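You operate a simulated robot arm through the tools that you are given. There is no shell and no other tool. Be economical: measure what you need, move in short steps, check, and stop when the job is done.

The job below is to be done with a simulated robot arm. You get a single attempt, and the scene is never put back.

TASK
Lay in the mushroom before the jig, free the tray and push it out.
Fine: stem up, in the free corner; lock on FREE, then clamp open; use the pusher and draw it back; size slide to small for the next tray.

It is judged by the outcome, as a careful person would: the job done as asked, and still so three seconds after it is handed in. It fails if anything else is knocked over, pushed out of place, dropped, spilled or broken.

THE ROBOT
A 6-joint arm with a two-finger parallel gripper, fixed in place. Base frame: the origin is at the foot of the arm, x ahead of it, y to its left, z up; the work surface is at about z = 74.4. Units: cm, degrees, N and s.
With the tool pointing down near the work surface it reaches from about 26 to 68 cm from the base axis. Its first joint turns from -66.0 to 66.0 degrees. Payload 2.9 kg.
Tool frame: the origin (TCP) lies between the finger pads and is the grasp point; the fingertips stand 3 cm ahead of it; z points along the fingers, y is the line along which they close. The gripper opens to 11 cm. The fingers are 2 cm wide and 1 cm thick; the gripper's body (4.8 by 11.2 cm) begins 5.5 cm behind the TCP.
Orientation is told as [roll, pitch, yaw] about the base's x, y, z axes, in that order, counted from this pose: with the fingers straight down and closing along the base's y, the tool's x points along the base's -x, its y along +y and its z along -z.

THE INTERFACE
- The arm moves only by the tool step_arm. Its argument "increments" is a list of rows, each a list of 7 numbers: the shift along the tool's x, y, z in units of 30 mm (1.0 is 30 mm), then the turn, a rotation vector about the tool's x, y, z in units of 5 degrees (1.0 is 5 degrees), then the closure, from 0 (fully open) to 1 (shut). In form: [[x, y, z, wx, wy, wz, claw], ...]. A call has 1 to 10 rows; each row shifts and turns the commanded pose from where the row before left it, along the tool's axes as they then stand. A call with a number of a shift or a turn outside -1 to 1 is refused whole. Each row takes 0.2 s and may step no farther than 5 cm and 8.6 degrees from the row before; otherwise, or with a gripper value out of range, the whole call is refused. A pose out of reach is approached as far as the arm can. The call stops where the force on the tool passes 90 N (or 10 N more than at its start, if that is more) or the arm is blocked; 0.2 s more then pass. Each finger travels about 10.8 cm/s and halts on what it meets, pressing with about 27 N; the grip force reading is that of the motor and also rises with nothing between the fingers. The clock runs only during rows and for 0.2 s after the last one: add rows that do not move to give the fingers time. The reply holds the time, the measured pose of the TCP, the force on the tool along the base axes, the opening and the grip force, in the units named above and with some noise, and new pictures: "views" is both (left out), scene, wrist or none.
- Cameras (640 x 400 px; columns grow to the right, rows downward): "scene" is fixed at [5.34, 42.14, 138.8]; the picture's right is [-0.88, -0.47, 0.00], its down [-0.25, 0.47, -0.85] and it looks along [0.40, -0.75, -0.53] (base axes); focal length 314 px, centre (320, 200). "wrist" rides on the gripper at [7.2, 1.7, -10.3] in the tool frame; the picture's right is [-0.23, 0.97, 0.00], its down [-0.76, -0.18, -0.62] and it looks along [-0.61, -0.14, 0.78] (tool axes); focal length 222 px, centre (320, 200). There is no depth. A picture from a camera that has moved, and an enlarged one, comes with that camera's place and axes in the base frame and with its lens. The place of the scene camera against the robot may be out by one fixed shift of up to 1.2 cm in any direction.
- enlarge(camera, box): a new picture of the part [left, top, right, bottom] of that camera's present view, enlarged. The clock stands still meanwhile.
- finish_job(): hands the job in; it is judged then, once.

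Work in short steps. Places have to be worked out from the pictures, the camera data and where the tool is seen: move nearer, look again, correct. Check each grasp and each placing, and mend what went wrong. You have 120 turns and 170 pictures in all, those below and enlarged ones among them. Open the gripper and draw the arm clear of the work before you hand the job in, unless the task says otherwise; then end with one line.

The tools are called after "Call:" as name(argument=value, ...) on one line, values as JSON. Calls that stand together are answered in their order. step_arm: Moves the arm, as the interface text tells. Its arguments: {"type":"object","properties":{"increments":{"type":"array","items":{"type":"array","items":{"type":"number"}}},"views":{"type":"string","enum":["both","scene","wrist","none"]}},"required":["increments"]} The other tools are called the same way: enlarge (camera, box) takes an enlarged picture of a part of a camera's view; finish_job () hands the job in.

At the start:

```text
time: 0.0
position: [36.02, -35.96, 98.41]
ee_rot: [0.0, 0.0, -0.1]
wrist_force: [-0.6, 0.5, -1.0]
gripper_width: 11.01
gripper_force: 0.0
```

scene: 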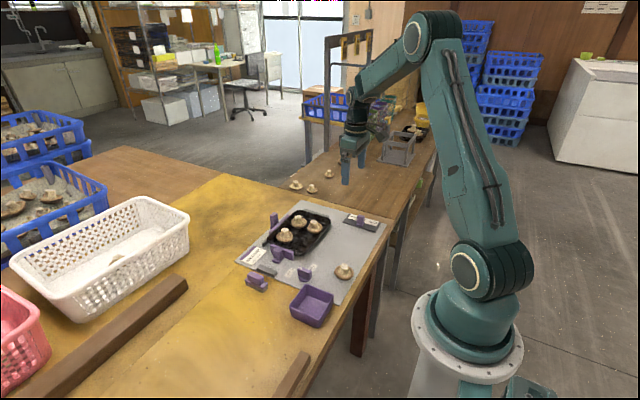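
wrist: 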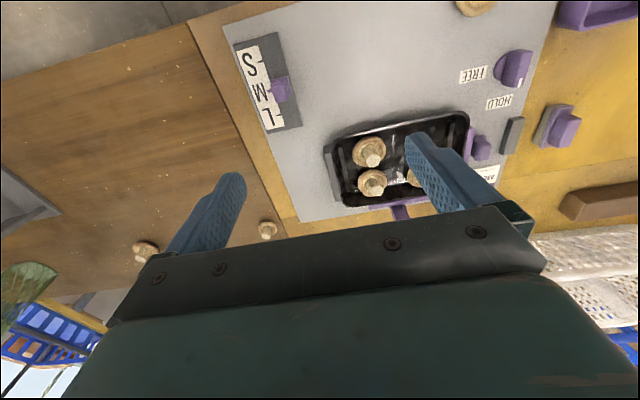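

The jig with tray, lock, clamp, slide and pusher is visible. I'll enlarge both views for details.

Call:
enlarge(camera="scene", box=[220, 170, 400, 340])

Call:
enlarge(camera="wrist", box=[220, 0, 620, 230])

```text
2.35 times, centred on (310, 255) of scene
camera zoom: at [5.34, 42.14, 138.8], right [-0.88, -0.47, 0.0], down [-0.25, 0.47, -0.85], along [0.4, -0.75, -0.53], focal length 738 px, centre (344, 71)
```

zoom: 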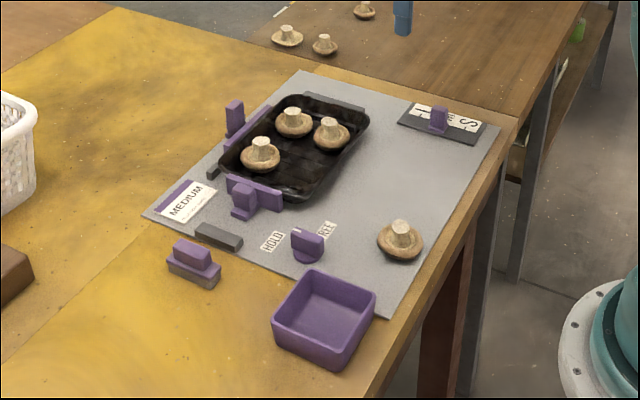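

```text
1.60 times, centred on (420, 115) of wrist
camera zoom: at [28.93, -34.23, 108.67], right [0.23, 0.97, 0.0], down [0.76, -0.18, 0.62], along [0.61, -0.14, -0.78], focal length 355 px, centre (160, 336)
```

zoom: 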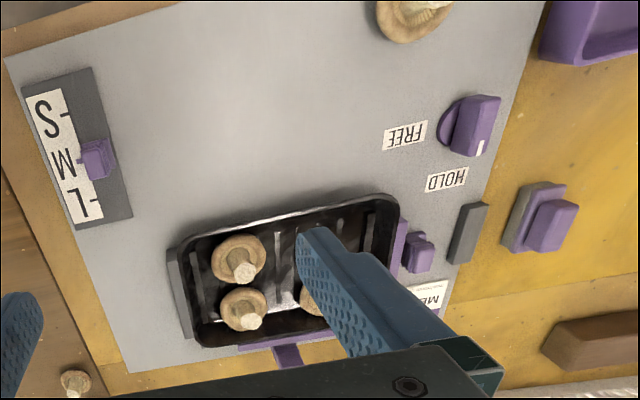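

The loose mushroom is stem up near (31,-17), the lock knob near (39,-11), the clamp near (49,-13.5), the pusher beyond the tray near (59,-26) and the slide near (35,-41). I'll move over the plate for a better look.

Call:
step_arm(increments=[[0.5, 0.9, -0.4, 0, 0, 0, 0], [0.5, 0.9, -0.4, 0, 0, 0, 0], [0.5, 0.9, -0.4, 0, 0, 0, 0], [0, 0.9, 0, 0, 0, 0, 0], [0, 0.9, 0, 0, 0, 0, 0], [0, 0.9, 0, 0, 0, 0, 0], [0, 0, 0, 0, 0, 0, 0]])

```text
time: 1.6
position: [31.49, -19.76, 101.97]
ee_rot: [0.0, -0.1, -0.1]
wrist_force: [-0.3, 0.3, 0.0]
gripper_width: 11.0
gripper_force: 0.1
camera wrist: at [24.23, -17.95, 112.17], right [0.23, 0.97, 0.0], down [0.76, -0.18, 0.62], along [0.61, -0.14, -0.78], focal length 222 px, centre (320, 200)
```

scene: 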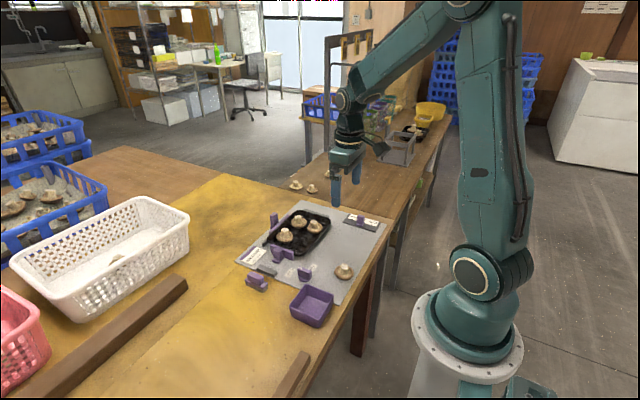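
wrist: 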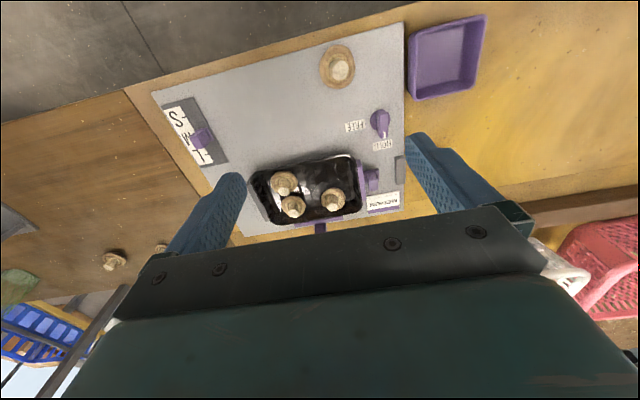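

Call:
enlarge(camera="wrist", box=[140, 10, 500, 240])

Call:
enlarge(camera="scene", box=[230, 200, 350, 290])

```text
1.74 times, centred on (320, 125) of wrist
camera zoom: at [24.23, -17.95, 112.17], right [0.23, 0.97, 0.0], down [0.76, -0.18, 0.62], along [0.61, -0.14, -0.78], focal length 386 px, centre (320, 330)
```

zoom: 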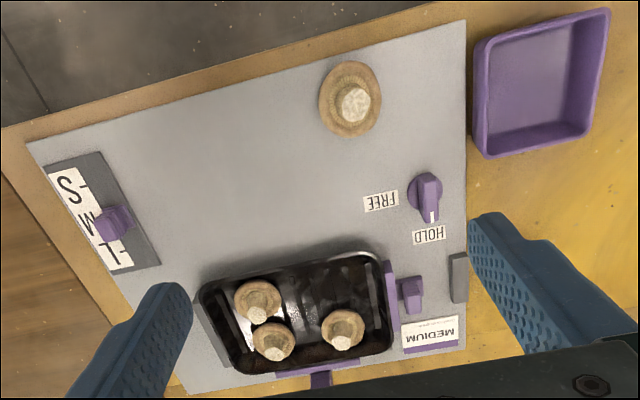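

```text
4.44 times, centred on (290, 245) of scene
camera zoom: at [5.34, 42.14, 138.8], right [-0.88, -0.47, 0.0], down [-0.25, 0.47, -0.85], along [0.4, -0.75, -0.53], focal length 1394 px, centre (453, 0)
```

zoom: 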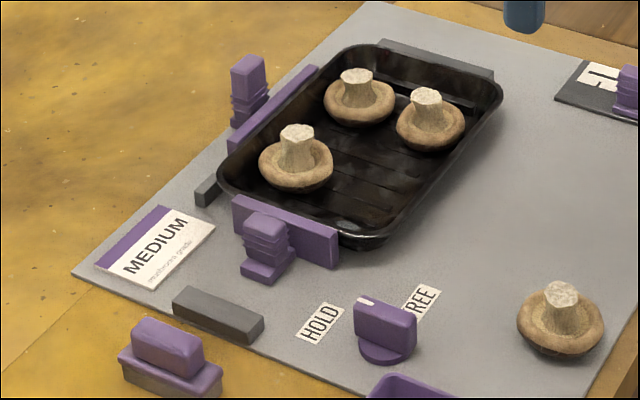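

Tray occupies roughly x 44–56, y -36…-16. The free corner is the near, +y one, and the knob must turn from +x (HOLD) to -y (FREE). I'll approach above the mushroom at about (29.5,-16.7).

Call:
step_arm(increments=[[0.33, 0.5, 0.9, 0, 0, 0, 0], [0.33, 0.5, 0.9, 0, 0, 0, 0], [0, 0, 0.9, 0, 0, 0, 0], [0, 0, 0.9, 0, 0, 0, 0], [0, 0, 0.9, 0, 0, 0, 0.3], [0, 0, 0, 0, 0, 0, 0.3]])

```text
time: 3.0
position: [29.38, -16.59, 88.48]
ee_rot: [0.0, 0.0, 0.0]
wrist_force: [-0.1, 0.1, 0.1]
gripper_width: 7.7
gripper_force: 0.2
camera wrist: at [22.31, -14.92, 98.7], right [0.23, 0.97, 0.0], down [0.76, -0.18, 0.62], along [0.61, -0.14, -0.78], focal length 222 px, centre (320, 200)
```

scene: 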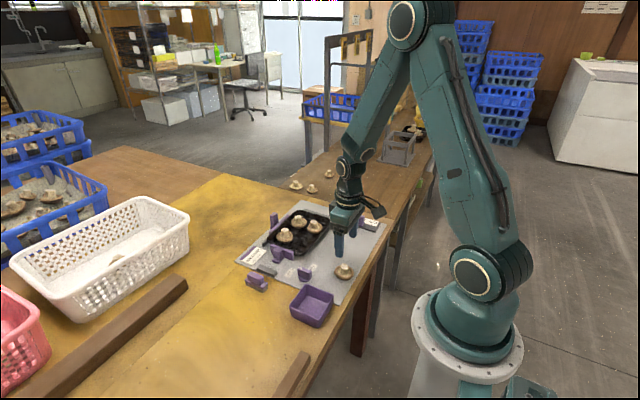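
wrist: 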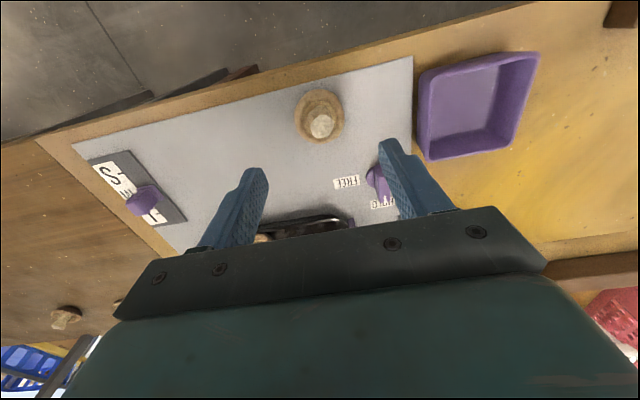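

Both views agree on the stem: centre (29.4,-16.5), top z≈79. I'll descend so the fingertips are just above the cap and close on the stem.

Call:
step_arm(increments=[[0, 0.03, 0.9, 0, 0, 0, 0.3], [0, 0, 0.9, 0, 0, 0, 0.4], [0, 0, 0.6, 0, 0, 0, 0.4], [0, 0, 0.38, 0, 0, 0, 0.5], [0, 0, 0, 0, 0, 0, 0.5]])

Call:
enlarge(camera="scene", box=[280, 200, 400, 290])

```text
time: 4.2
position: [29.64, -16.52, 80.22]
ee_rot: [0.0, 0.0, 0.1]
wrist_force: [-0.2, 0.2, -0.8]
gripper_width: 5.52
gripper_force: 0.0
camera wrist: at [22.48, -14.95, 90.37], right [0.23, 0.97, 0.0], down [0.76, -0.18, 0.62], along [0.61, -0.14, -0.78], focal length 222 px, centre (320, 200)
```

scene: 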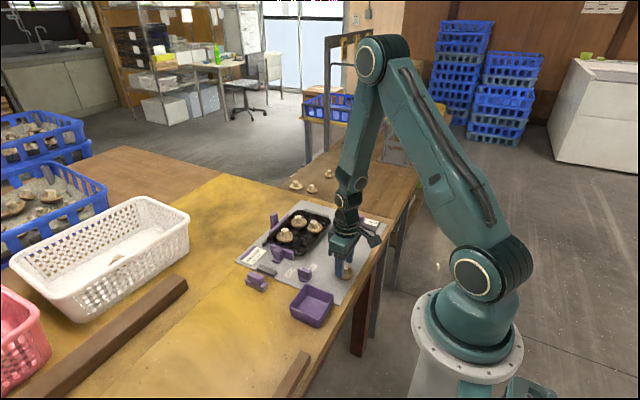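
wrist: 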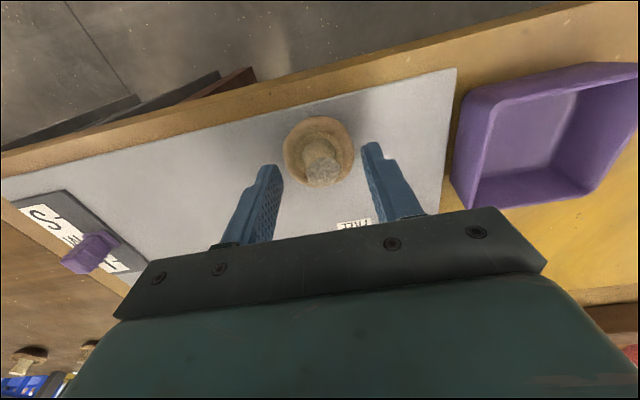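

```text
4.44 times, centred on (340, 245) of scene
camera zoom: at [5.34, 42.14, 138.8], right [-0.88, -0.47, 0.0], down [-0.25, 0.47, -0.85], along [0.4, -0.75, -0.53], focal length 1394 px, centre (231, 0)
```

zoom: 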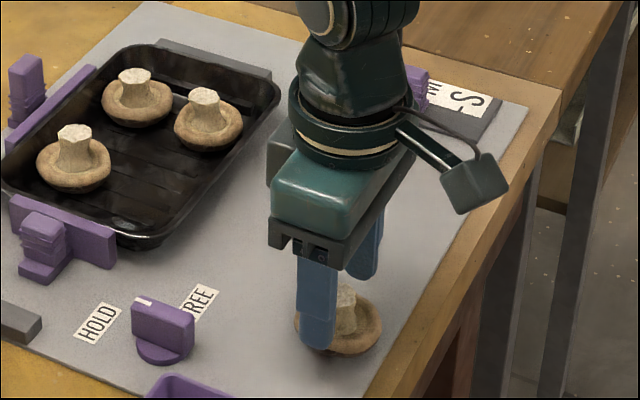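

The stem sits between the fingers; I'll shift slightly and close on it.

Call:
step_arm(increments=[[0.1, 0.03, 0, 0, 0, 0, 0.6], [0, 0, 0, 0, 0, 0, 0.75], [0, 0, 0, 0, 0, 0, 0.9], [0, 0, 0, 0, 0, 0, 1], [0, 0, 0, 0, 0, 0, 1]])

```text
time: 5.4
position: [29.36, -16.56, 80.1]
ee_rot: [0.0, 0.0, -0.1]
wrist_force: [-0.5, -0.3, 0.4]
gripper_width: 1.95
gripper_force: 11.9
camera wrist: at [22.13, -14.83, 90.38], right [0.23, 0.97, 0.0], down [0.76, -0.18, 0.62], along [0.61, -0.14, -0.78], focal length 222 px, centre (320, 200)
```

scene: 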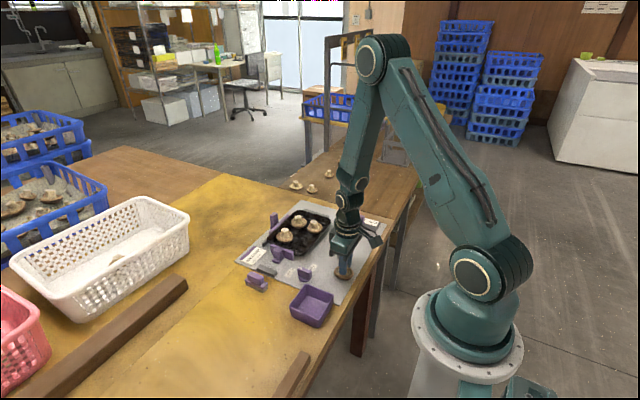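
wrist: 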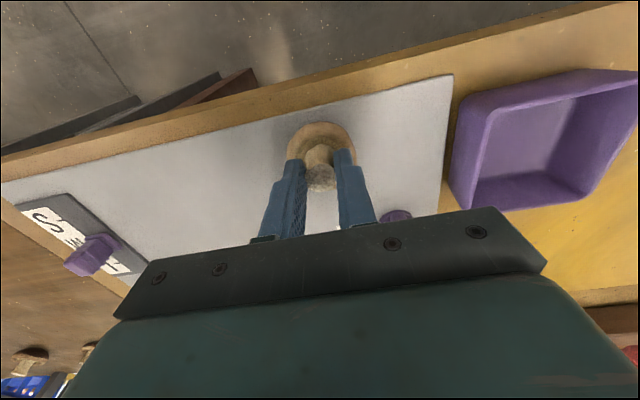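

The stem is gripped (1.95 cm). I'll lift and carry it above the free corner, then look.

Call:
step_arm(increments=[[0, 0, -0.5, 0, 0, 0, 1], [0, 0, -0.9, 0, 0, 0, 1], [0, 0, -0.9, 0, 0, 0, 1], [-0.95, -0.17, 0, 0, 0, 0, 1], [-0.95, -0.17, 0, 0, 0, 0, 1], [-0.95, -0.17, 0, 0, 0, 0, 1], [-0.95, -0.17, 0, 0, 0, 0, 1], [-0.95, -0.17, 0, 0, 0, 0, 1], [-0.95, -0.17, 0, 0, 0, 0, 1], [0, 0, 0, 0, 0, 0, 1]])

Call:
enlarge(camera="scene", box=[230, 190, 350, 280])

Call:
enlarge(camera="wrist", box=[160, 60, 480, 260])

```text
time: 7.6
position: [46.49, -19.7, 87.06]
ee_rot: [0.0, 0.1, -0.1]
wrist_force: [0.4, 0.4, -1.2]
gripper_width: 2.01
gripper_force: 11.9
camera wrist: at [39.37, -17.92, 97.33], right [0.23, 0.97, 0.0], down [0.76, -0.18, 0.62], along [0.61, -0.14, -0.78], focal length 222 px, centre (320, 200)
```

scene: 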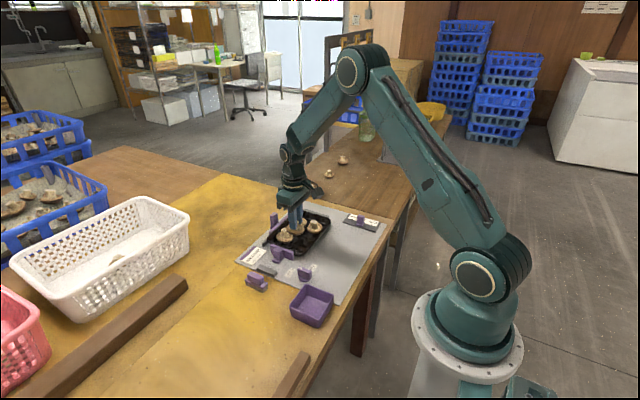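
wrist: 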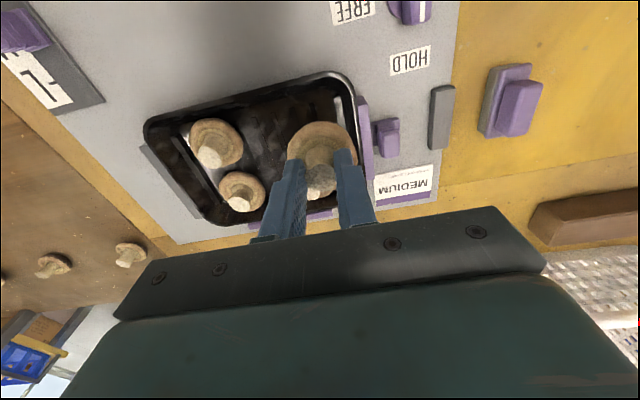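

```text
4.44 times, centred on (290, 235) of scene
camera zoom: at [5.35, 42.14, 138.8], right [-0.88, -0.47, 0.0], down [-0.25, 0.47, -0.85], along [0.4, -0.75, -0.53], focal length 1394 px, centre (453, 44)
```

zoom: 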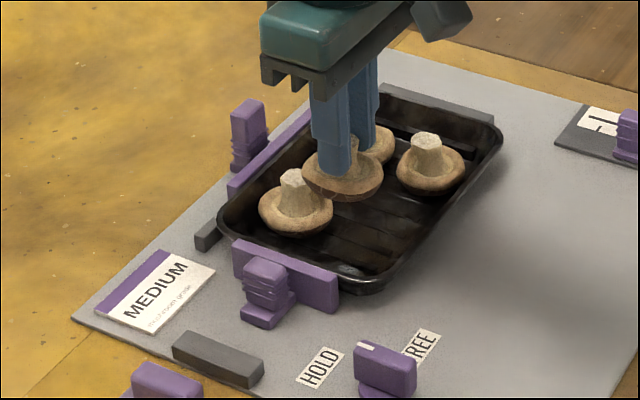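

```text
2.00 times, centred on (320, 160) of wrist
camera zoom: at [39.37, -17.92, 97.33], right [0.23, 0.97, 0.0], down [0.76, -0.18, 0.62], along [0.61, -0.14, -0.78], focal length 444 px, centre (320, 280)
```

zoom: 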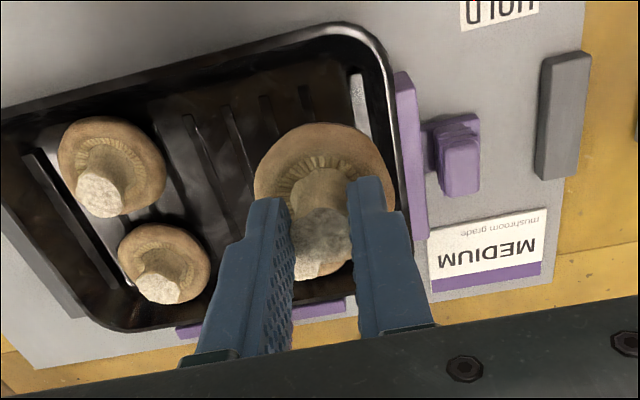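

Free slot computed at about (46.3,-20.5), 6 cm from the neighbour. I'll shift and descend to just above the tray floor.

Call:
step_arm(increments=[[0.05, -0.25, 0.3, 0, 0, 0, 1], [0, 0, 0.7, 0, 0, 0, 1], [0, 0, 0.7, 0, 0, 0, 1], [0, 0, 0.27, 0, 0, 0, 1], [0, 0, 0, 0, 0, 0, 1]])

Call:
enlarge(camera="scene", box=[230, 190, 350, 280])

Call:
enlarge(camera="wrist", box=[160, 60, 480, 260])

```text
time: 8.8
position: [46.33, -20.41, 81.06]
ee_rot: [0.0, -0.2, 0.0]
wrist_force: [-0.5, -0.4, -0.3]
gripper_width: 1.98
gripper_force: 12.1
camera wrist: at [39.13, -18.7, 91.41], right [0.23, 0.97, 0.0], down [0.76, -0.18, 0.62], along [0.61, -0.14, -0.78], focal length 222 px, centre (320, 200)
```

scene: 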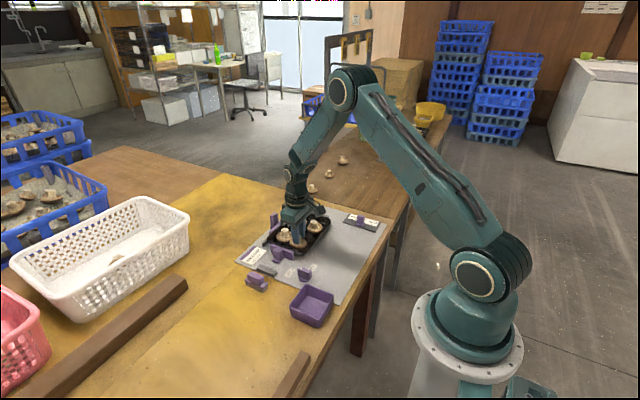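
wrist: 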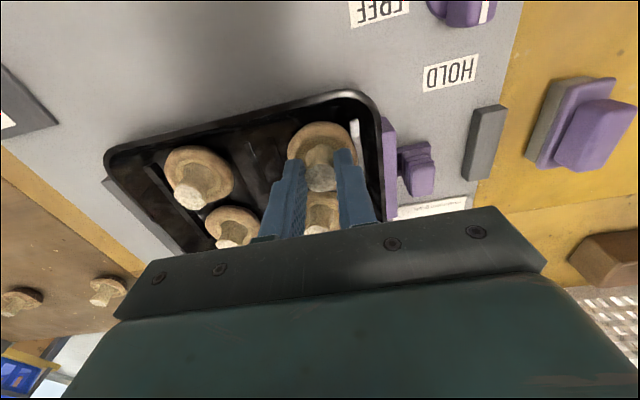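

```text
4.44 times, centred on (290, 235) of scene
camera zoom: at [5.35, 42.14, 138.8], right [-0.88, -0.47, 0.0], down [-0.25, 0.47, -0.85], along [0.4, -0.75, -0.53], focal length 1394 px, centre (453, 44)
```

zoom: 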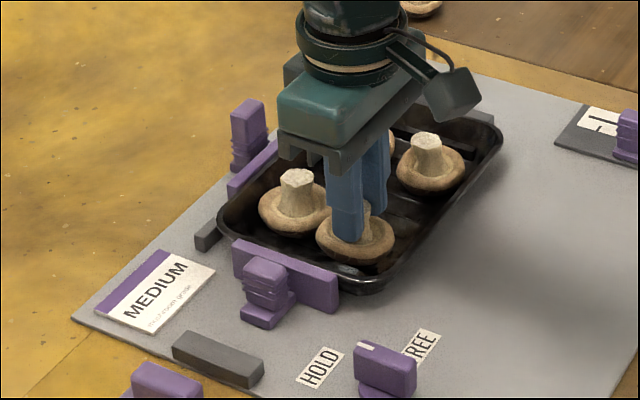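

```text
2.00 times, centred on (320, 160) of wrist
camera zoom: at [39.13, -18.7, 91.41], right [0.23, 0.97, 0.0], down [0.76, -0.18, 0.62], along [0.61, -0.14, -0.78], focal length 444 px, centre (320, 280)
```

zoom: 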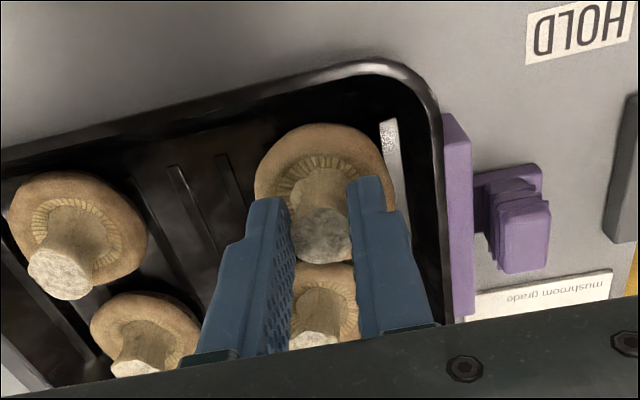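

It's in the right place with clearance; I'll nudge slightly toward the corner and lower in small steps watching force.

Call:
step_arm(increments=[[0, 0.1, 0.06, 0, 0, 0, 1], [0, 0, 0.07, 0, 0, 0, 1], [0, 0, 0, 0, 0, 0, 1]], views="none")

```text
time: 9.6
position: [46.26, -20.1, 80.81]
ee_rot: [0.0, 0.1, 0.1]
wrist_force: [0.7, -1.1, 0.0]
gripper_width: 2.0
gripper_force: 11.9
```

No contact yet; a bit further.

Call:
step_arm(increments=[[0, 0, 0.07, 0, 0, 0, 1], [0, 0, 0, 0, 0, 0, 1]], views="none")

Call:
step_arm(increments=[[0, 0, 0.07, 0, 0, 0, 1], [0, 0, 0, 0, 0, 0, 1]], views="none")

```text
time: 10.2
position: [46.27, -19.97, 80.67]
ee_rot: [0.0, -0.1, 0.0]
wrist_force: [0.2, -1.2, 2.2]
gripper_width: 2.0
gripper_force: 11.9
```

```text
time: 10.8
position: [46.25, -20.1, 80.38]
ee_rot: [-0.1, -0.3, 0.1]
wrist_force: [-0.2, -3.4, 8.0]
gripper_width: 1.96
gripper_force: 12.1
```

Contact with the tray floor (8 N). Open gently and rise.

Call:
step_arm(increments=[[0, 0, -0.04, 0, 0, 0, 0.75], [0, 0, 0, 0, 0, 0, 0.62], [0, 0, 0, 0, 0, 0, 0.58], [0, 0, -0.5, 0, 0, 0, 0.58], [0, 0, -0.9, 0, 0, 0, 0.58], [0, 0, -0.9, 0, 0, 0, 0.58], [0, 0, -0.6, 0, 0, 0, 0.58], [0, 0, 0, 0, 0, 0, 0.58]])

Call:
enlarge(camera="scene", box=[230, 190, 350, 280])

Call:
enlarge(camera="wrist", box=[160, 0, 520, 240])

```text
time: 12.6
position: [46.34, -20.01, 89.24]
ee_rot: [0.0, 0.0, 0.0]
wrist_force: [0.5, 0.1, 0.0]
gripper_width: 4.58
gripper_force: 0.0
camera wrist: at [39.05, -18.28, 99.45], right [0.23, 0.97, 0.0], down [0.76, -0.18, 0.62], along [0.61, -0.14, -0.78], focal length 222 px, centre (320, 200)
```

scene: 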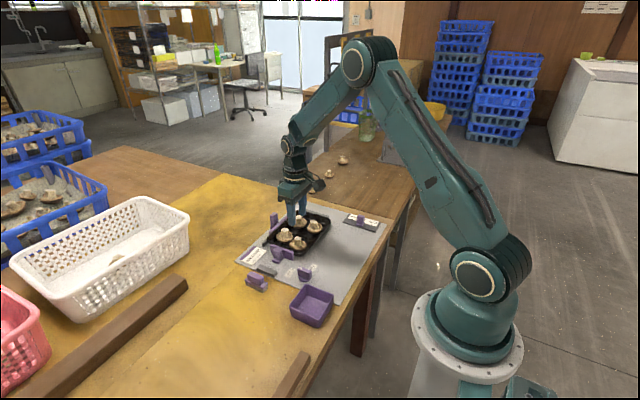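
wrist: 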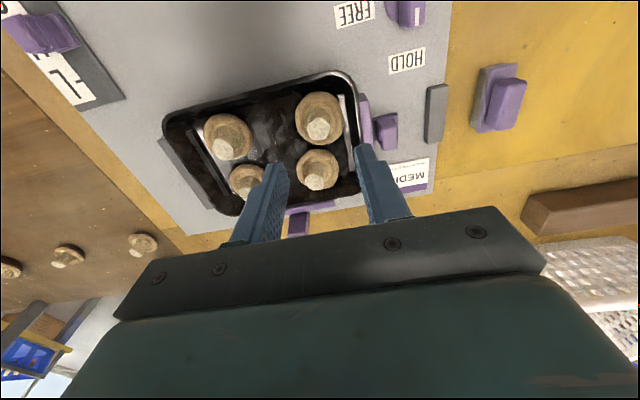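

```text
4.44 times, centred on (290, 235) of scene
camera zoom: at [5.34, 42.14, 138.8], right [-0.88, -0.47, 0.0], down [-0.25, 0.47, -0.85], along [0.4, -0.75, -0.53], focal length 1394 px, centre (453, 44)
```

zoom: 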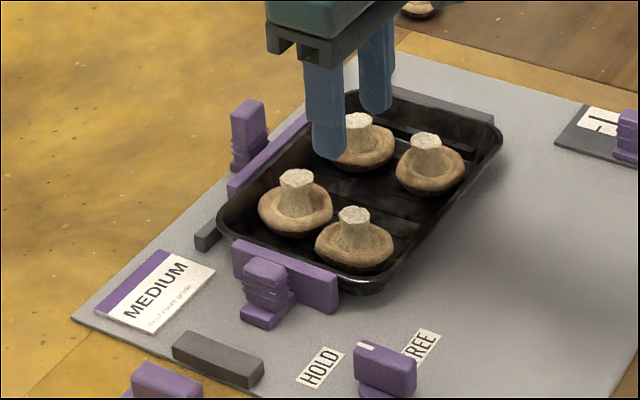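

```text
1.67 times, centred on (340, 120) of wrist
camera zoom: at [39.05, -18.28, 99.45], right [0.23, 0.97, 0.0], down [0.76, -0.18, 0.62], along [0.61, -0.14, -0.78], focal length 370 px, centre (287, 333)
```

zoom: 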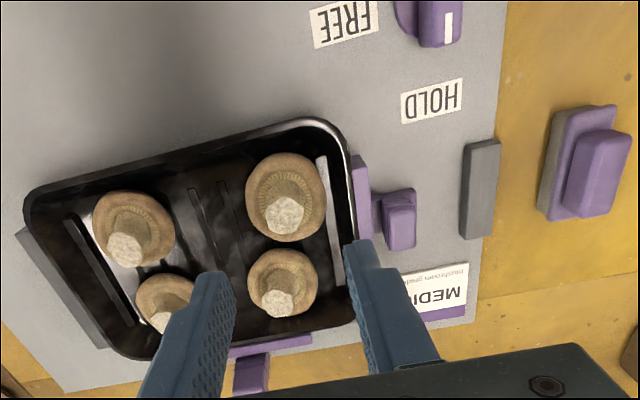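

Mushroom sits stem up in the corner. Next, go above the lock knob near (38.8,-11.2).

Call:
step_arm(increments=[[0.63, 0.73, 0, 0, 0, 0, 0.58], [0.63, 0.73, 0, 0, 0, 0, 0.5], [0.63, 0.73, 0, 0, 0, 0, 0.5], [0.63, 0.73, 0, 0, 0, 0, 0.5], [0, 0, 0, 0, 0, 0, 0.5]], views="none")

Call:
enlarge(camera="scene", box=[260, 220, 360, 300])

Call:
enlarge(camera="wrist", box=[200, 40, 440, 240])

```text
time: 13.8
position: [38.72, -11.27, 89.08]
ee_rot: [0.0, 0.0, 0.0]
wrist_force: [0.5, 0.2, -1.0]
gripper_width: 5.51
gripper_force: 0.1
```

```text
5.00 times, centred on (310, 260) of scene
camera zoom: at [5.34, 42.14, 138.8], right [-0.88, -0.47, 0.0], down [-0.25, 0.47, -0.85], along [0.4, -0.75, -0.53], focal length 1568 px, centre (370, -100)
```

zoom: 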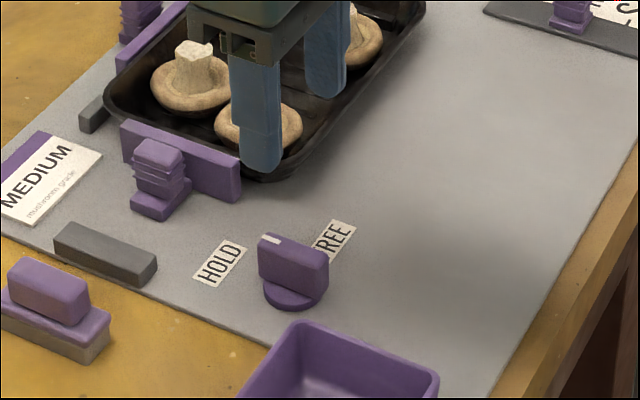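

```text
2.00 times, centred on (320, 140) of wrist
camera zoom: at [31.51, -9.53, 99.31], right [0.23, 0.97, 0.0], down [0.76, -0.18, 0.62], along [0.61, -0.14, -0.78], focal length 444 px, centre (320, 320)
```

zoom: 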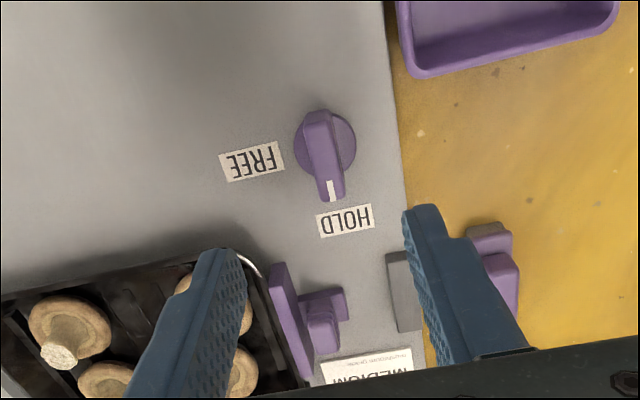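

Knob pivot at (38.8,-10.95), bar top about z 77.7, bar along x. I'll descend with the fingers either side and close on it.

Call:
step_arm(increments=[[-0.02, 0.1, 0.9, 0, 0, 0, 0.55], [0, 0, 0.9, 0, 0, 0, 0.6], [0, 0, 0.9, 0, 0, 0, 0.6], [0, 0, 0.65, 0, 0, 0, 0.6], [0, 0, 0, 0, 0, 0, 0.6]])

Call:
enlarge(camera="scene", box=[260, 220, 360, 300])

```text
time: 15.0
position: [38.96, -10.93, 79.09]
ee_rot: [0.0, -0.1, -0.1]
wrist_force: [-0.7, 1.0, -0.6]
gripper_width: 4.39
gripper_force: 0.0
camera wrist: at [31.67, -9.24, 89.34], right [0.23, 0.97, 0.0], down [0.76, -0.18, 0.62], along [0.61, -0.14, -0.78], focal length 222 px, centre (320, 200)
```

scene: 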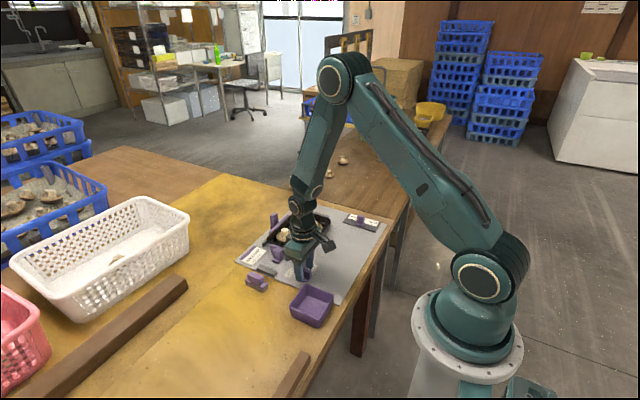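
wrist: 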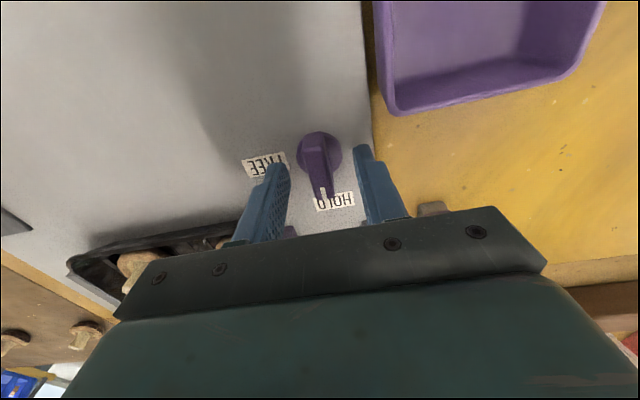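

```text
5.00 times, centred on (310, 260) of scene
camera zoom: at [5.34, 42.14, 138.8], right [-0.88, -0.47, 0.0], down [-0.25, 0.47, -0.85], along [0.4, -0.75, -0.53], focal length 1568 px, centre (370, -100)
```

zoom: 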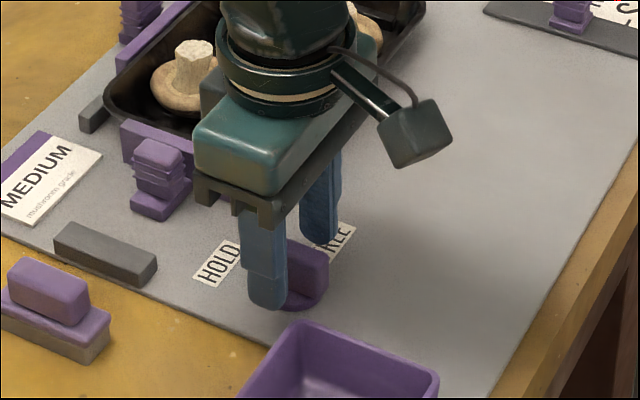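

Fingers straddle the knob centred; close and grip.

Call:
step_arm(increments=[[0.07, 0, 0.03, 0, 0, 0, 0.75], [0, 0, 0, 0, 0, 0, 0.9], [0, 0, 0, 0, 0, 0, 1], [0, 0, 0, 0, 0, 0, 1]], views="wrist")

```text
time: 16.0
position: [38.64, -11.04, 78.9]
ee_rot: [-0.2, 0.0, 0.1]
wrist_force: [1.5, -5.0, 0.9]
gripper_width: 1.38
gripper_force: 45.1
camera wrist: at [31.46, -9.3, 89.24], right [0.23, 0.97, 0.0], down [0.76, -0.18, 0.62], along [0.61, -0.14, -0.78], focal length 222 px, centre (320, 200)
```

wrist: 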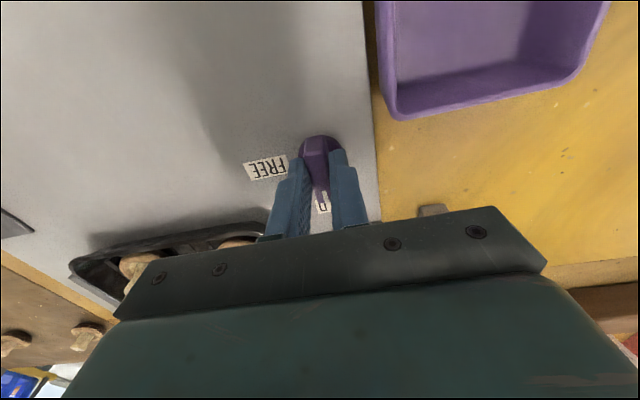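

Gripped (1.38 cm). Turn clockwise seen from above, first 20°.

Call:
step_arm(increments=[[0, -0.02, 0, 0, 0, 1, 1], [0, 0, 0, 0, 0, 1, 1], [0, 0, 0, 0, 0, 1, 1], [0, 0, 0, 0, 0, 1, 1]], views="none")

```text
time: 17.0
position: [38.68, -10.93, 78.98]
ee_rot: [0.1, 0.1, -19.9]
wrist_force: [8.2, 11.9, -17.1]
gripper_width: 1.38
gripper_force: 45.0
```

Turning as expected with modest force; continue.

Call:
step_arm(increments=[[0, 0, 0, 0, 0, 1, 1], [0, 0, 0, 0, 0, 1, 1], [0, 0, 0, 0, 0, 1, 1], [0, 0, 0, 0, 0, 1, 1], [0, 0, 0, 0, 0, 1, 1], [0, 0, 0, 0, 0, 1, 1]], views="both")

```text
time: 18.4
position: [38.88, -10.78, 79.08]
ee_rot: [0.5, 0.2, -49.8]
wrist_force: [23.4, 21.3, -34.2]
gripper_width: 1.35
gripper_force: 45.0
camera wrist: at [35.41, -4.22, 89.29], right [0.89, 0.45, 0.01], down [0.35, -0.7, 0.62], along [0.29, -0.55, -0.78], focal length 222 px, centre (320, 200)
```

scene: 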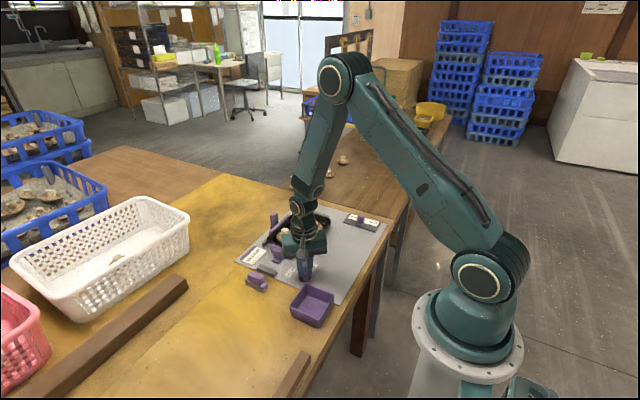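
wrist: 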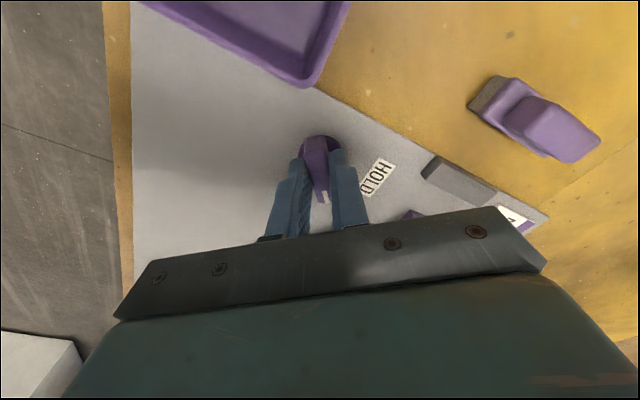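

The knob turns with me, but side force is building; I'll relieve it by a small shift along the force, then continue.

Call:
step_arm(increments=[[0, 0.06, 0.05, 0, 0, 0, 1], [0, 0, 0, 0, 0, 0, 1]], views="none")

```text
time: 19.0
position: [38.68, -10.81, 78.88]
ee_rot: [0.3, 0.2, -49.9]
wrist_force: [11.5, 19.9, 4.5]
gripper_width: 1.37
gripper_force: 45.0
```

Call:
step_arm(increments=[[-0.02, 0.03, 0, 0, 0, 1, 1], [-0.02, 0.02, 0.01, 0, 0, 1, 1], [0, 0, 0.01, 0, 0, 1, 1], [0, 0, 0, 0, 0, 1, 1]], views="none")

```text
time: 20.0
position: [39.06, -10.8, 78.89]
ee_rot: [0.1, 0.2, -70.0]
wrist_force: [-7.2, 18.4, 38.6]
gripper_width: 1.39
gripper_force: 45.0
```

Now slightly pushed down; relieve and finish to -90°.

Call:
step_arm(increments=[[0.04, 0, -0.05, 0, 0, 0.5, 1], [0, 0, 0, 0, 0, 0.5, 1], [0, 0, 0, 0, 0, 1, 1], [0, 0, 0, 0, 0, 1, 1], [0, 0, 0, 0, 0, 1, 1], [0, 0, 0, 0, 0, 0, 1]], views="both")

Call:
enlarge(camera="wrist", box=[220, 80, 460, 240])

```text
time: 21.4
position: [38.91, -10.79, 78.98]
ee_rot: [0.1, 0.1, -90.0]
wrist_force: [19.0, 5.4, -43.4]
gripper_width: 1.36
gripper_force: 44.7
camera wrist: at [40.71, -3.55, 89.19], right [0.97, -0.23, 0.0], down [-0.18, -0.76, 0.62], along [-0.14, -0.61, -0.78], focal length 222 px, centre (320, 200)
```

scene: 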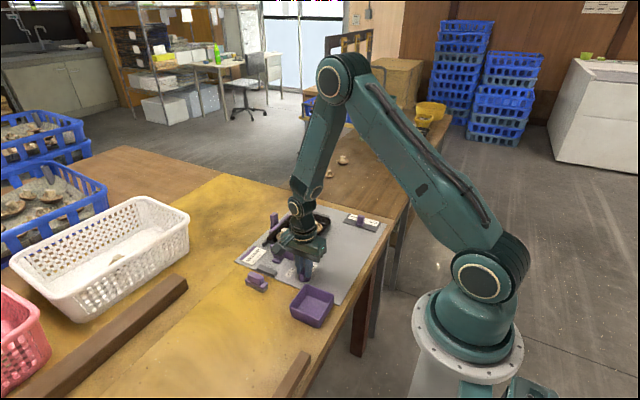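
wrist: 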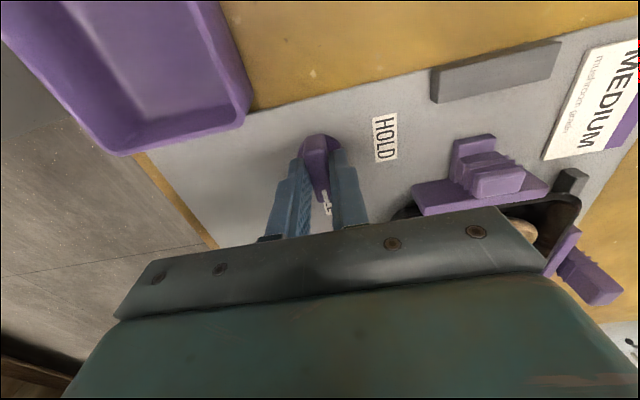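

```text
2.50 times, centred on (340, 160) of wrist
camera zoom: at [40.71, -3.55, 89.19], right [0.97, -0.23, 0.0], down [-0.18, -0.76, 0.62], along [-0.14, -0.61, -0.78], focal length 555 px, centre (270, 300)
```

zoom: 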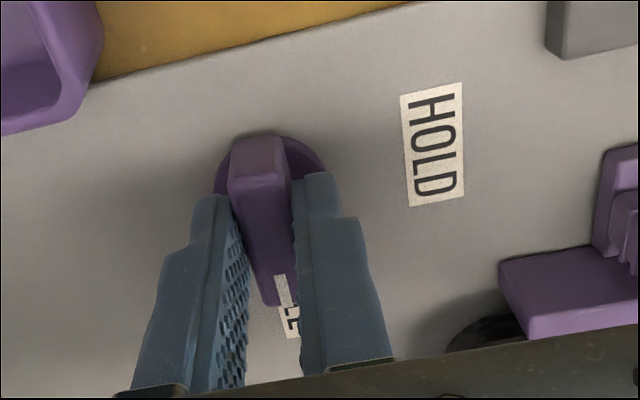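

The pointer is at FREE. I'll relieve the load, release and rise to check.

Call:
step_arm(increments=[[0, 0.05, 0.04, 0, 0, 0, 1], [0, 0, 0, 0, 0, 0, 0.9], [0, 0, 0, 0, 0, 0, 0.75], [0, 0, 0, 0, 0, 0, 0.65], [0, 0, 0, 0, 0, 0, 0.65], [0, 0, -0.6, 0, 0, 0, 0.65], [0, 0, -0.9, 0, 0, 0, 0.65], [0, 0, -0.9, 0, 0, 0, 0.65], [0, 0, 0, 0, 0, 0, 0.65]], views="wrist")

Call:
enlarge(camera="wrist", box=[220, 40, 540, 240])

Call:
enlarge(camera="scene", box=[260, 220, 360, 300])

```text
time: 23.4
position: [38.98, -11.03, 86.03]
ee_rot: [0.1, 0.0, -90.0]
wrist_force: [0.7, -0.2, -0.1]
gripper_width: 3.87
gripper_force: 0.1
camera wrist: at [40.71, -3.75, 96.28], right [0.97, -0.23, 0.0], down [-0.18, -0.76, 0.62], along [-0.14, -0.61, -0.78], focal length 222 px, centre (320, 200)
```

wrist: 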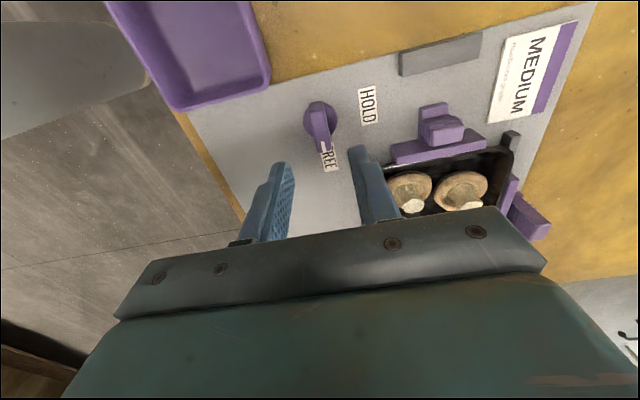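

```text
2.00 times, centred on (380, 140) of wrist
camera zoom: at [40.71, -3.75, 96.28], right [0.97, -0.23, 0.0], down [-0.18, -0.76, 0.62], along [-0.14, -0.61, -0.78], focal length 444 px, centre (200, 320)
```

zoom: 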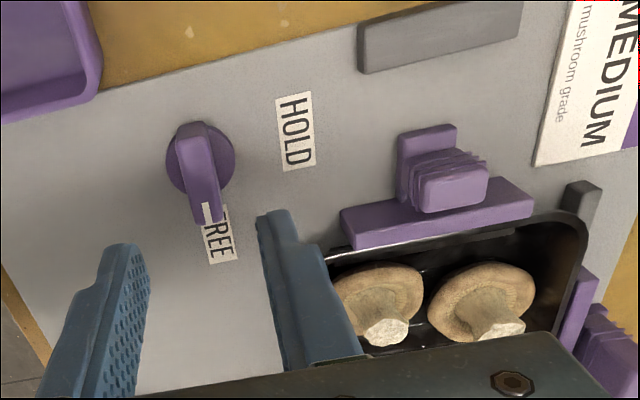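

```text
5.00 times, centred on (310, 260) of scene
camera zoom: at [5.34, 42.14, 138.8], right [-0.88, -0.47, 0.0], down [-0.25, 0.47, -0.85], along [0.4, -0.75, -0.53], focal length 1568 px, centre (370, -100)
```

zoom: 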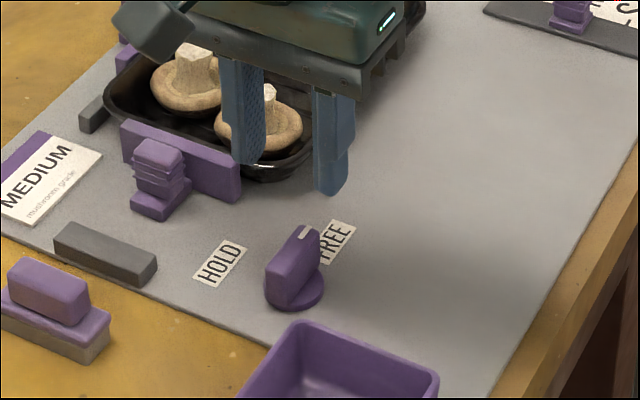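

Lock is on FREE. Now move above the clamp handle near (49.4,-13.5), fingers closing along x, and look closely.

Call:
step_arm(increments=[[0.15, 0.85, -0.3, 0, 0, 0, 0.6], [0.15, 0.85, 0, 0, 0, 0, 0.5], [0.15, 0.85, 0, 0, 0, 0, 0.45], [0.2, 0.85, 0, 0, 0, 0, 0.45], [0, 0, 0, 0, 0, 0, 0.45]], views="wrist")

Call:
enlarge(camera="wrist", box=[200, 60, 440, 240])

Call:
enlarge(camera="scene", box=[240, 210, 330, 280])

```text
time: 24.6
position: [49.16, -9.0, 86.95]
ee_rot: [-0.1, 0.0, -90.0]
wrist_force: [0.3, -0.2, 0.3]
gripper_width: 6.05
gripper_force: 0.2
camera wrist: at [50.9, -1.64, 97.22], right [0.97, -0.23, 0.0], down [-0.18, -0.76, 0.62], along [-0.14, -0.61, -0.78], focal length 222 px, centre (320, 200)
```

wrist: 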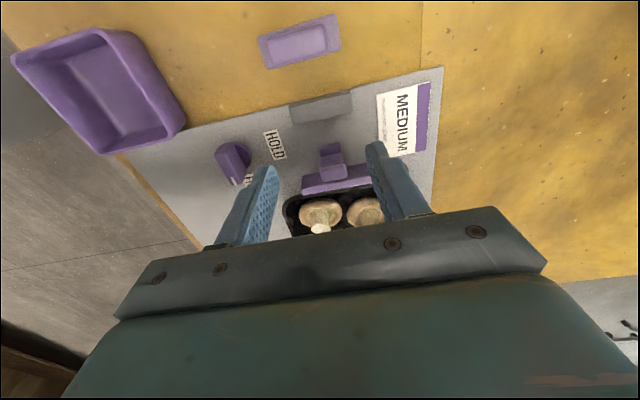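

```text
2.22 times, centred on (320, 150) of wrist
camera zoom: at [50.9, -1.64, 97.22], right [0.97, -0.23, 0.0], down [-0.18, -0.76, 0.62], along [-0.14, -0.61, -0.78], focal length 494 px, centre (320, 311)
```

zoom: 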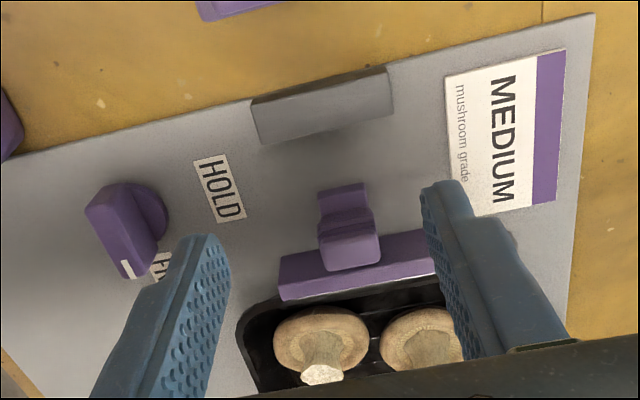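

```text
5.71 times, centred on (285, 245) of scene
camera zoom: at [5.35, 42.14, 138.8], right [-0.88, -0.47, 0.0], down [-0.25, 0.47, -0.85], along [0.4, -0.75, -0.53], focal length 1792 px, centre (520, -57)
```

zoom: 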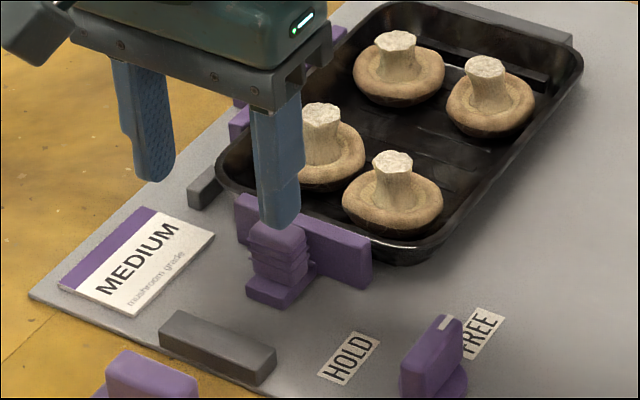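

Handle is about x 48.2–50.8, y -14.4…-12.7, top z≈78.3, with clamp bar face at y≈-14.8 and stop at y≈-9.4. Move over (49.5,-13.3) and descend.

Call:
step_arm(increments=[[-0.72, 0.06, 0, 0, 0, 0, 0.45], [-0.71, 0.06, 0, 0, 0, 0, 0.45], [0, 0, 0.8, 0, 0, 0, 0.45], [0, 0, 0.8, 0, 0, 0, 0.45], [0, 0, 0.5, 0, 0, 0, 0.45], [0, 0, 0, 0, 0, 0, 0.45]], views="wrist")

Call:
enlarge(camera="wrist", box=[200, 60, 440, 240])

Call:
enlarge(camera="scene", box=[240, 210, 330, 280])

```text
time: 26.0
position: [49.54, -13.06, 80.57]
ee_rot: [0.0, 0.0, -90.1]
wrist_force: [-0.8, 0.0, 0.4]
gripper_width: 6.05
gripper_force: 0.1
camera wrist: at [51.2, -5.82, 90.86], right [0.97, -0.23, 0.0], down [-0.18, -0.76, 0.62], along [-0.14, -0.61, -0.78], focal length 222 px, centre (320, 200)
```

wrist: 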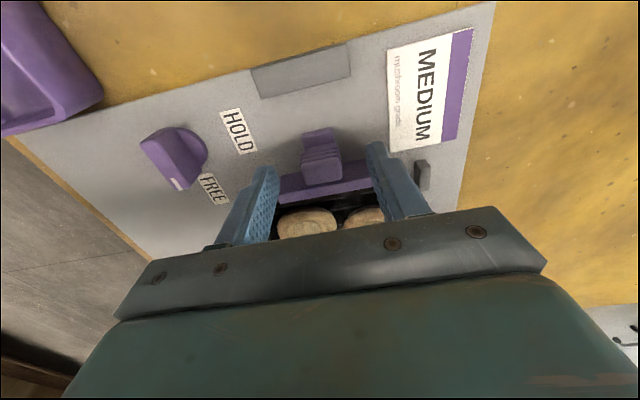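

```text
2.22 times, centred on (320, 150) of wrist
camera zoom: at [51.2, -5.82, 90.86], right [0.97, -0.23, 0.0], down [-0.18, -0.76, 0.62], along [-0.14, -0.61, -0.78], focal length 494 px, centre (320, 311)
```

zoom: 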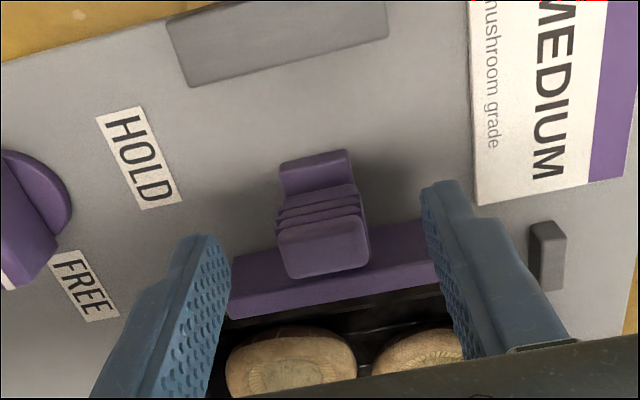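

```text
5.71 times, centred on (285, 245) of scene
camera zoom: at [5.34, 42.14, 138.8], right [-0.88, -0.47, 0.0], down [-0.25, 0.47, -0.85], along [0.4, -0.75, -0.53], focal length 1792 px, centre (520, -57)
```

zoom: 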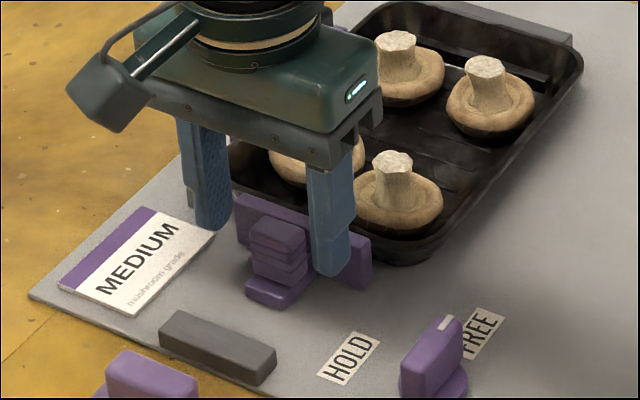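

Aligned. Descend 1 cm more and close on the handle.

Call:
step_arm(increments=[[-0.03, 0, 0.36, 0, 0, 0, 0.55], [0, 0, 0, 0, 0, 0, 0.7], [0, 0, 0, 0, 0, 0, 0.85], [0, 0, 0, 0, 0, 0, 1], [0, 0, 0, 0, 0, 0, 1]], views="wrist")

```text
time: 27.2
position: [49.51, -13.2, 79.5]
ee_rot: [-0.1, -0.1, -90.0]
wrist_force: [-3.6, 0.2, 1.5]
gripper_width: 2.53
gripper_force: 45.4
camera wrist: at [51.24, -5.97, 89.77], right [0.97, -0.23, 0.0], down [-0.18, -0.76, 0.62], along [-0.14, -0.61, -0.78], focal length 222 px, centre (320, 200)
```

wrist: 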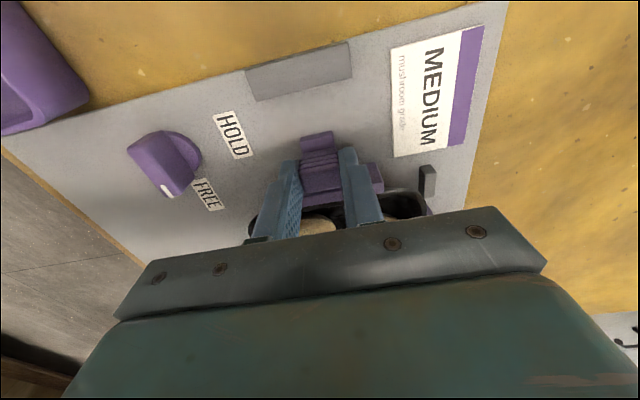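

Gripped at 2.53 cm. Draw +y (tool +x) slowly.

Call:
step_arm(increments=[[0.15, 0, 0, 0, 0, 0, 1], [0.15, 0, 0, 0, 0, 0, 1], [0.15, 0, 0, 0, 0, 0, 1], [0.15, 0, 0, 0, 0, 0, 1]], views="wrist")

```text
time: 28.2
position: [49.53, -11.39, 79.58]
ee_rot: [-0.2, 0.0, -90.0]
wrist_force: [-7.5, -1.3, -14.1]
gripper_width: 2.56
gripper_force: 45.2
camera wrist: at [51.27, -4.21, 89.77], right [0.97, -0.23, 0.0], down [-0.18, -0.76, 0.62], along [-0.14, -0.61, -0.78], focal length 222 px, centre (320, 200)
```

wrist: 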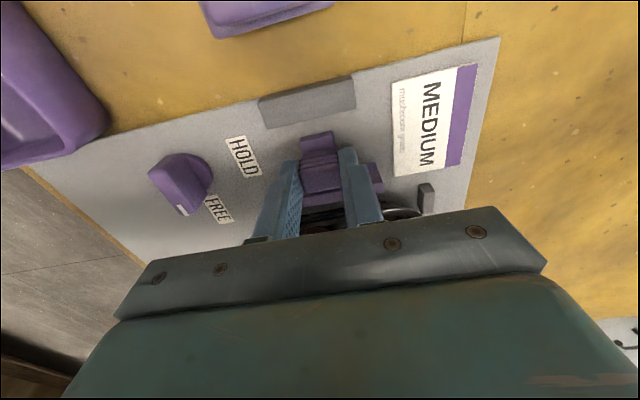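

The clamp slides freely. Continue toward the stop in small steps.

Call:
step_arm(increments=[[0.12, 0, 0.02, 0, 0, 0, 1], [0.12, 0, 0, 0, 0, 0, 1]], views="none")

Call:
step_arm(increments=[[0.1, 0, 0, 0, 0, 0, 1], [0.1, 0, 0, 0, 0, 0, 1]], views="wrist")

```text
time: 28.8
position: [49.48, -10.77, 79.58]
ee_rot: [-0.2, 0.0, -90.1]
wrist_force: [-14.8, -3.7, -3.1]
gripper_width: 2.52
gripper_force: 45.0
```

```text
time: 29.4
position: [49.42, -10.62, 79.6]
ee_rot: [-0.1, -0.3, -90.6]
wrist_force: [-19.7, -28.9, 1.8]
gripper_width: 2.54
gripper_force: 45.2
camera wrist: at [51.31, -3.36, 89.72], right [0.97, -0.24, 0.0], down [-0.18, -0.76, 0.63], along [-0.15, -0.61, -0.78], focal length 222 px, centre (320, 200)
```

wrist: 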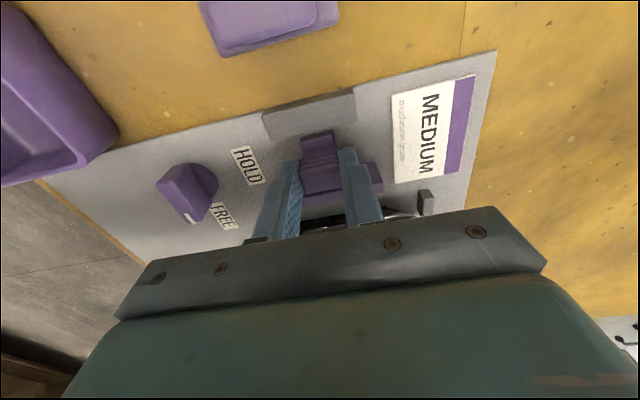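

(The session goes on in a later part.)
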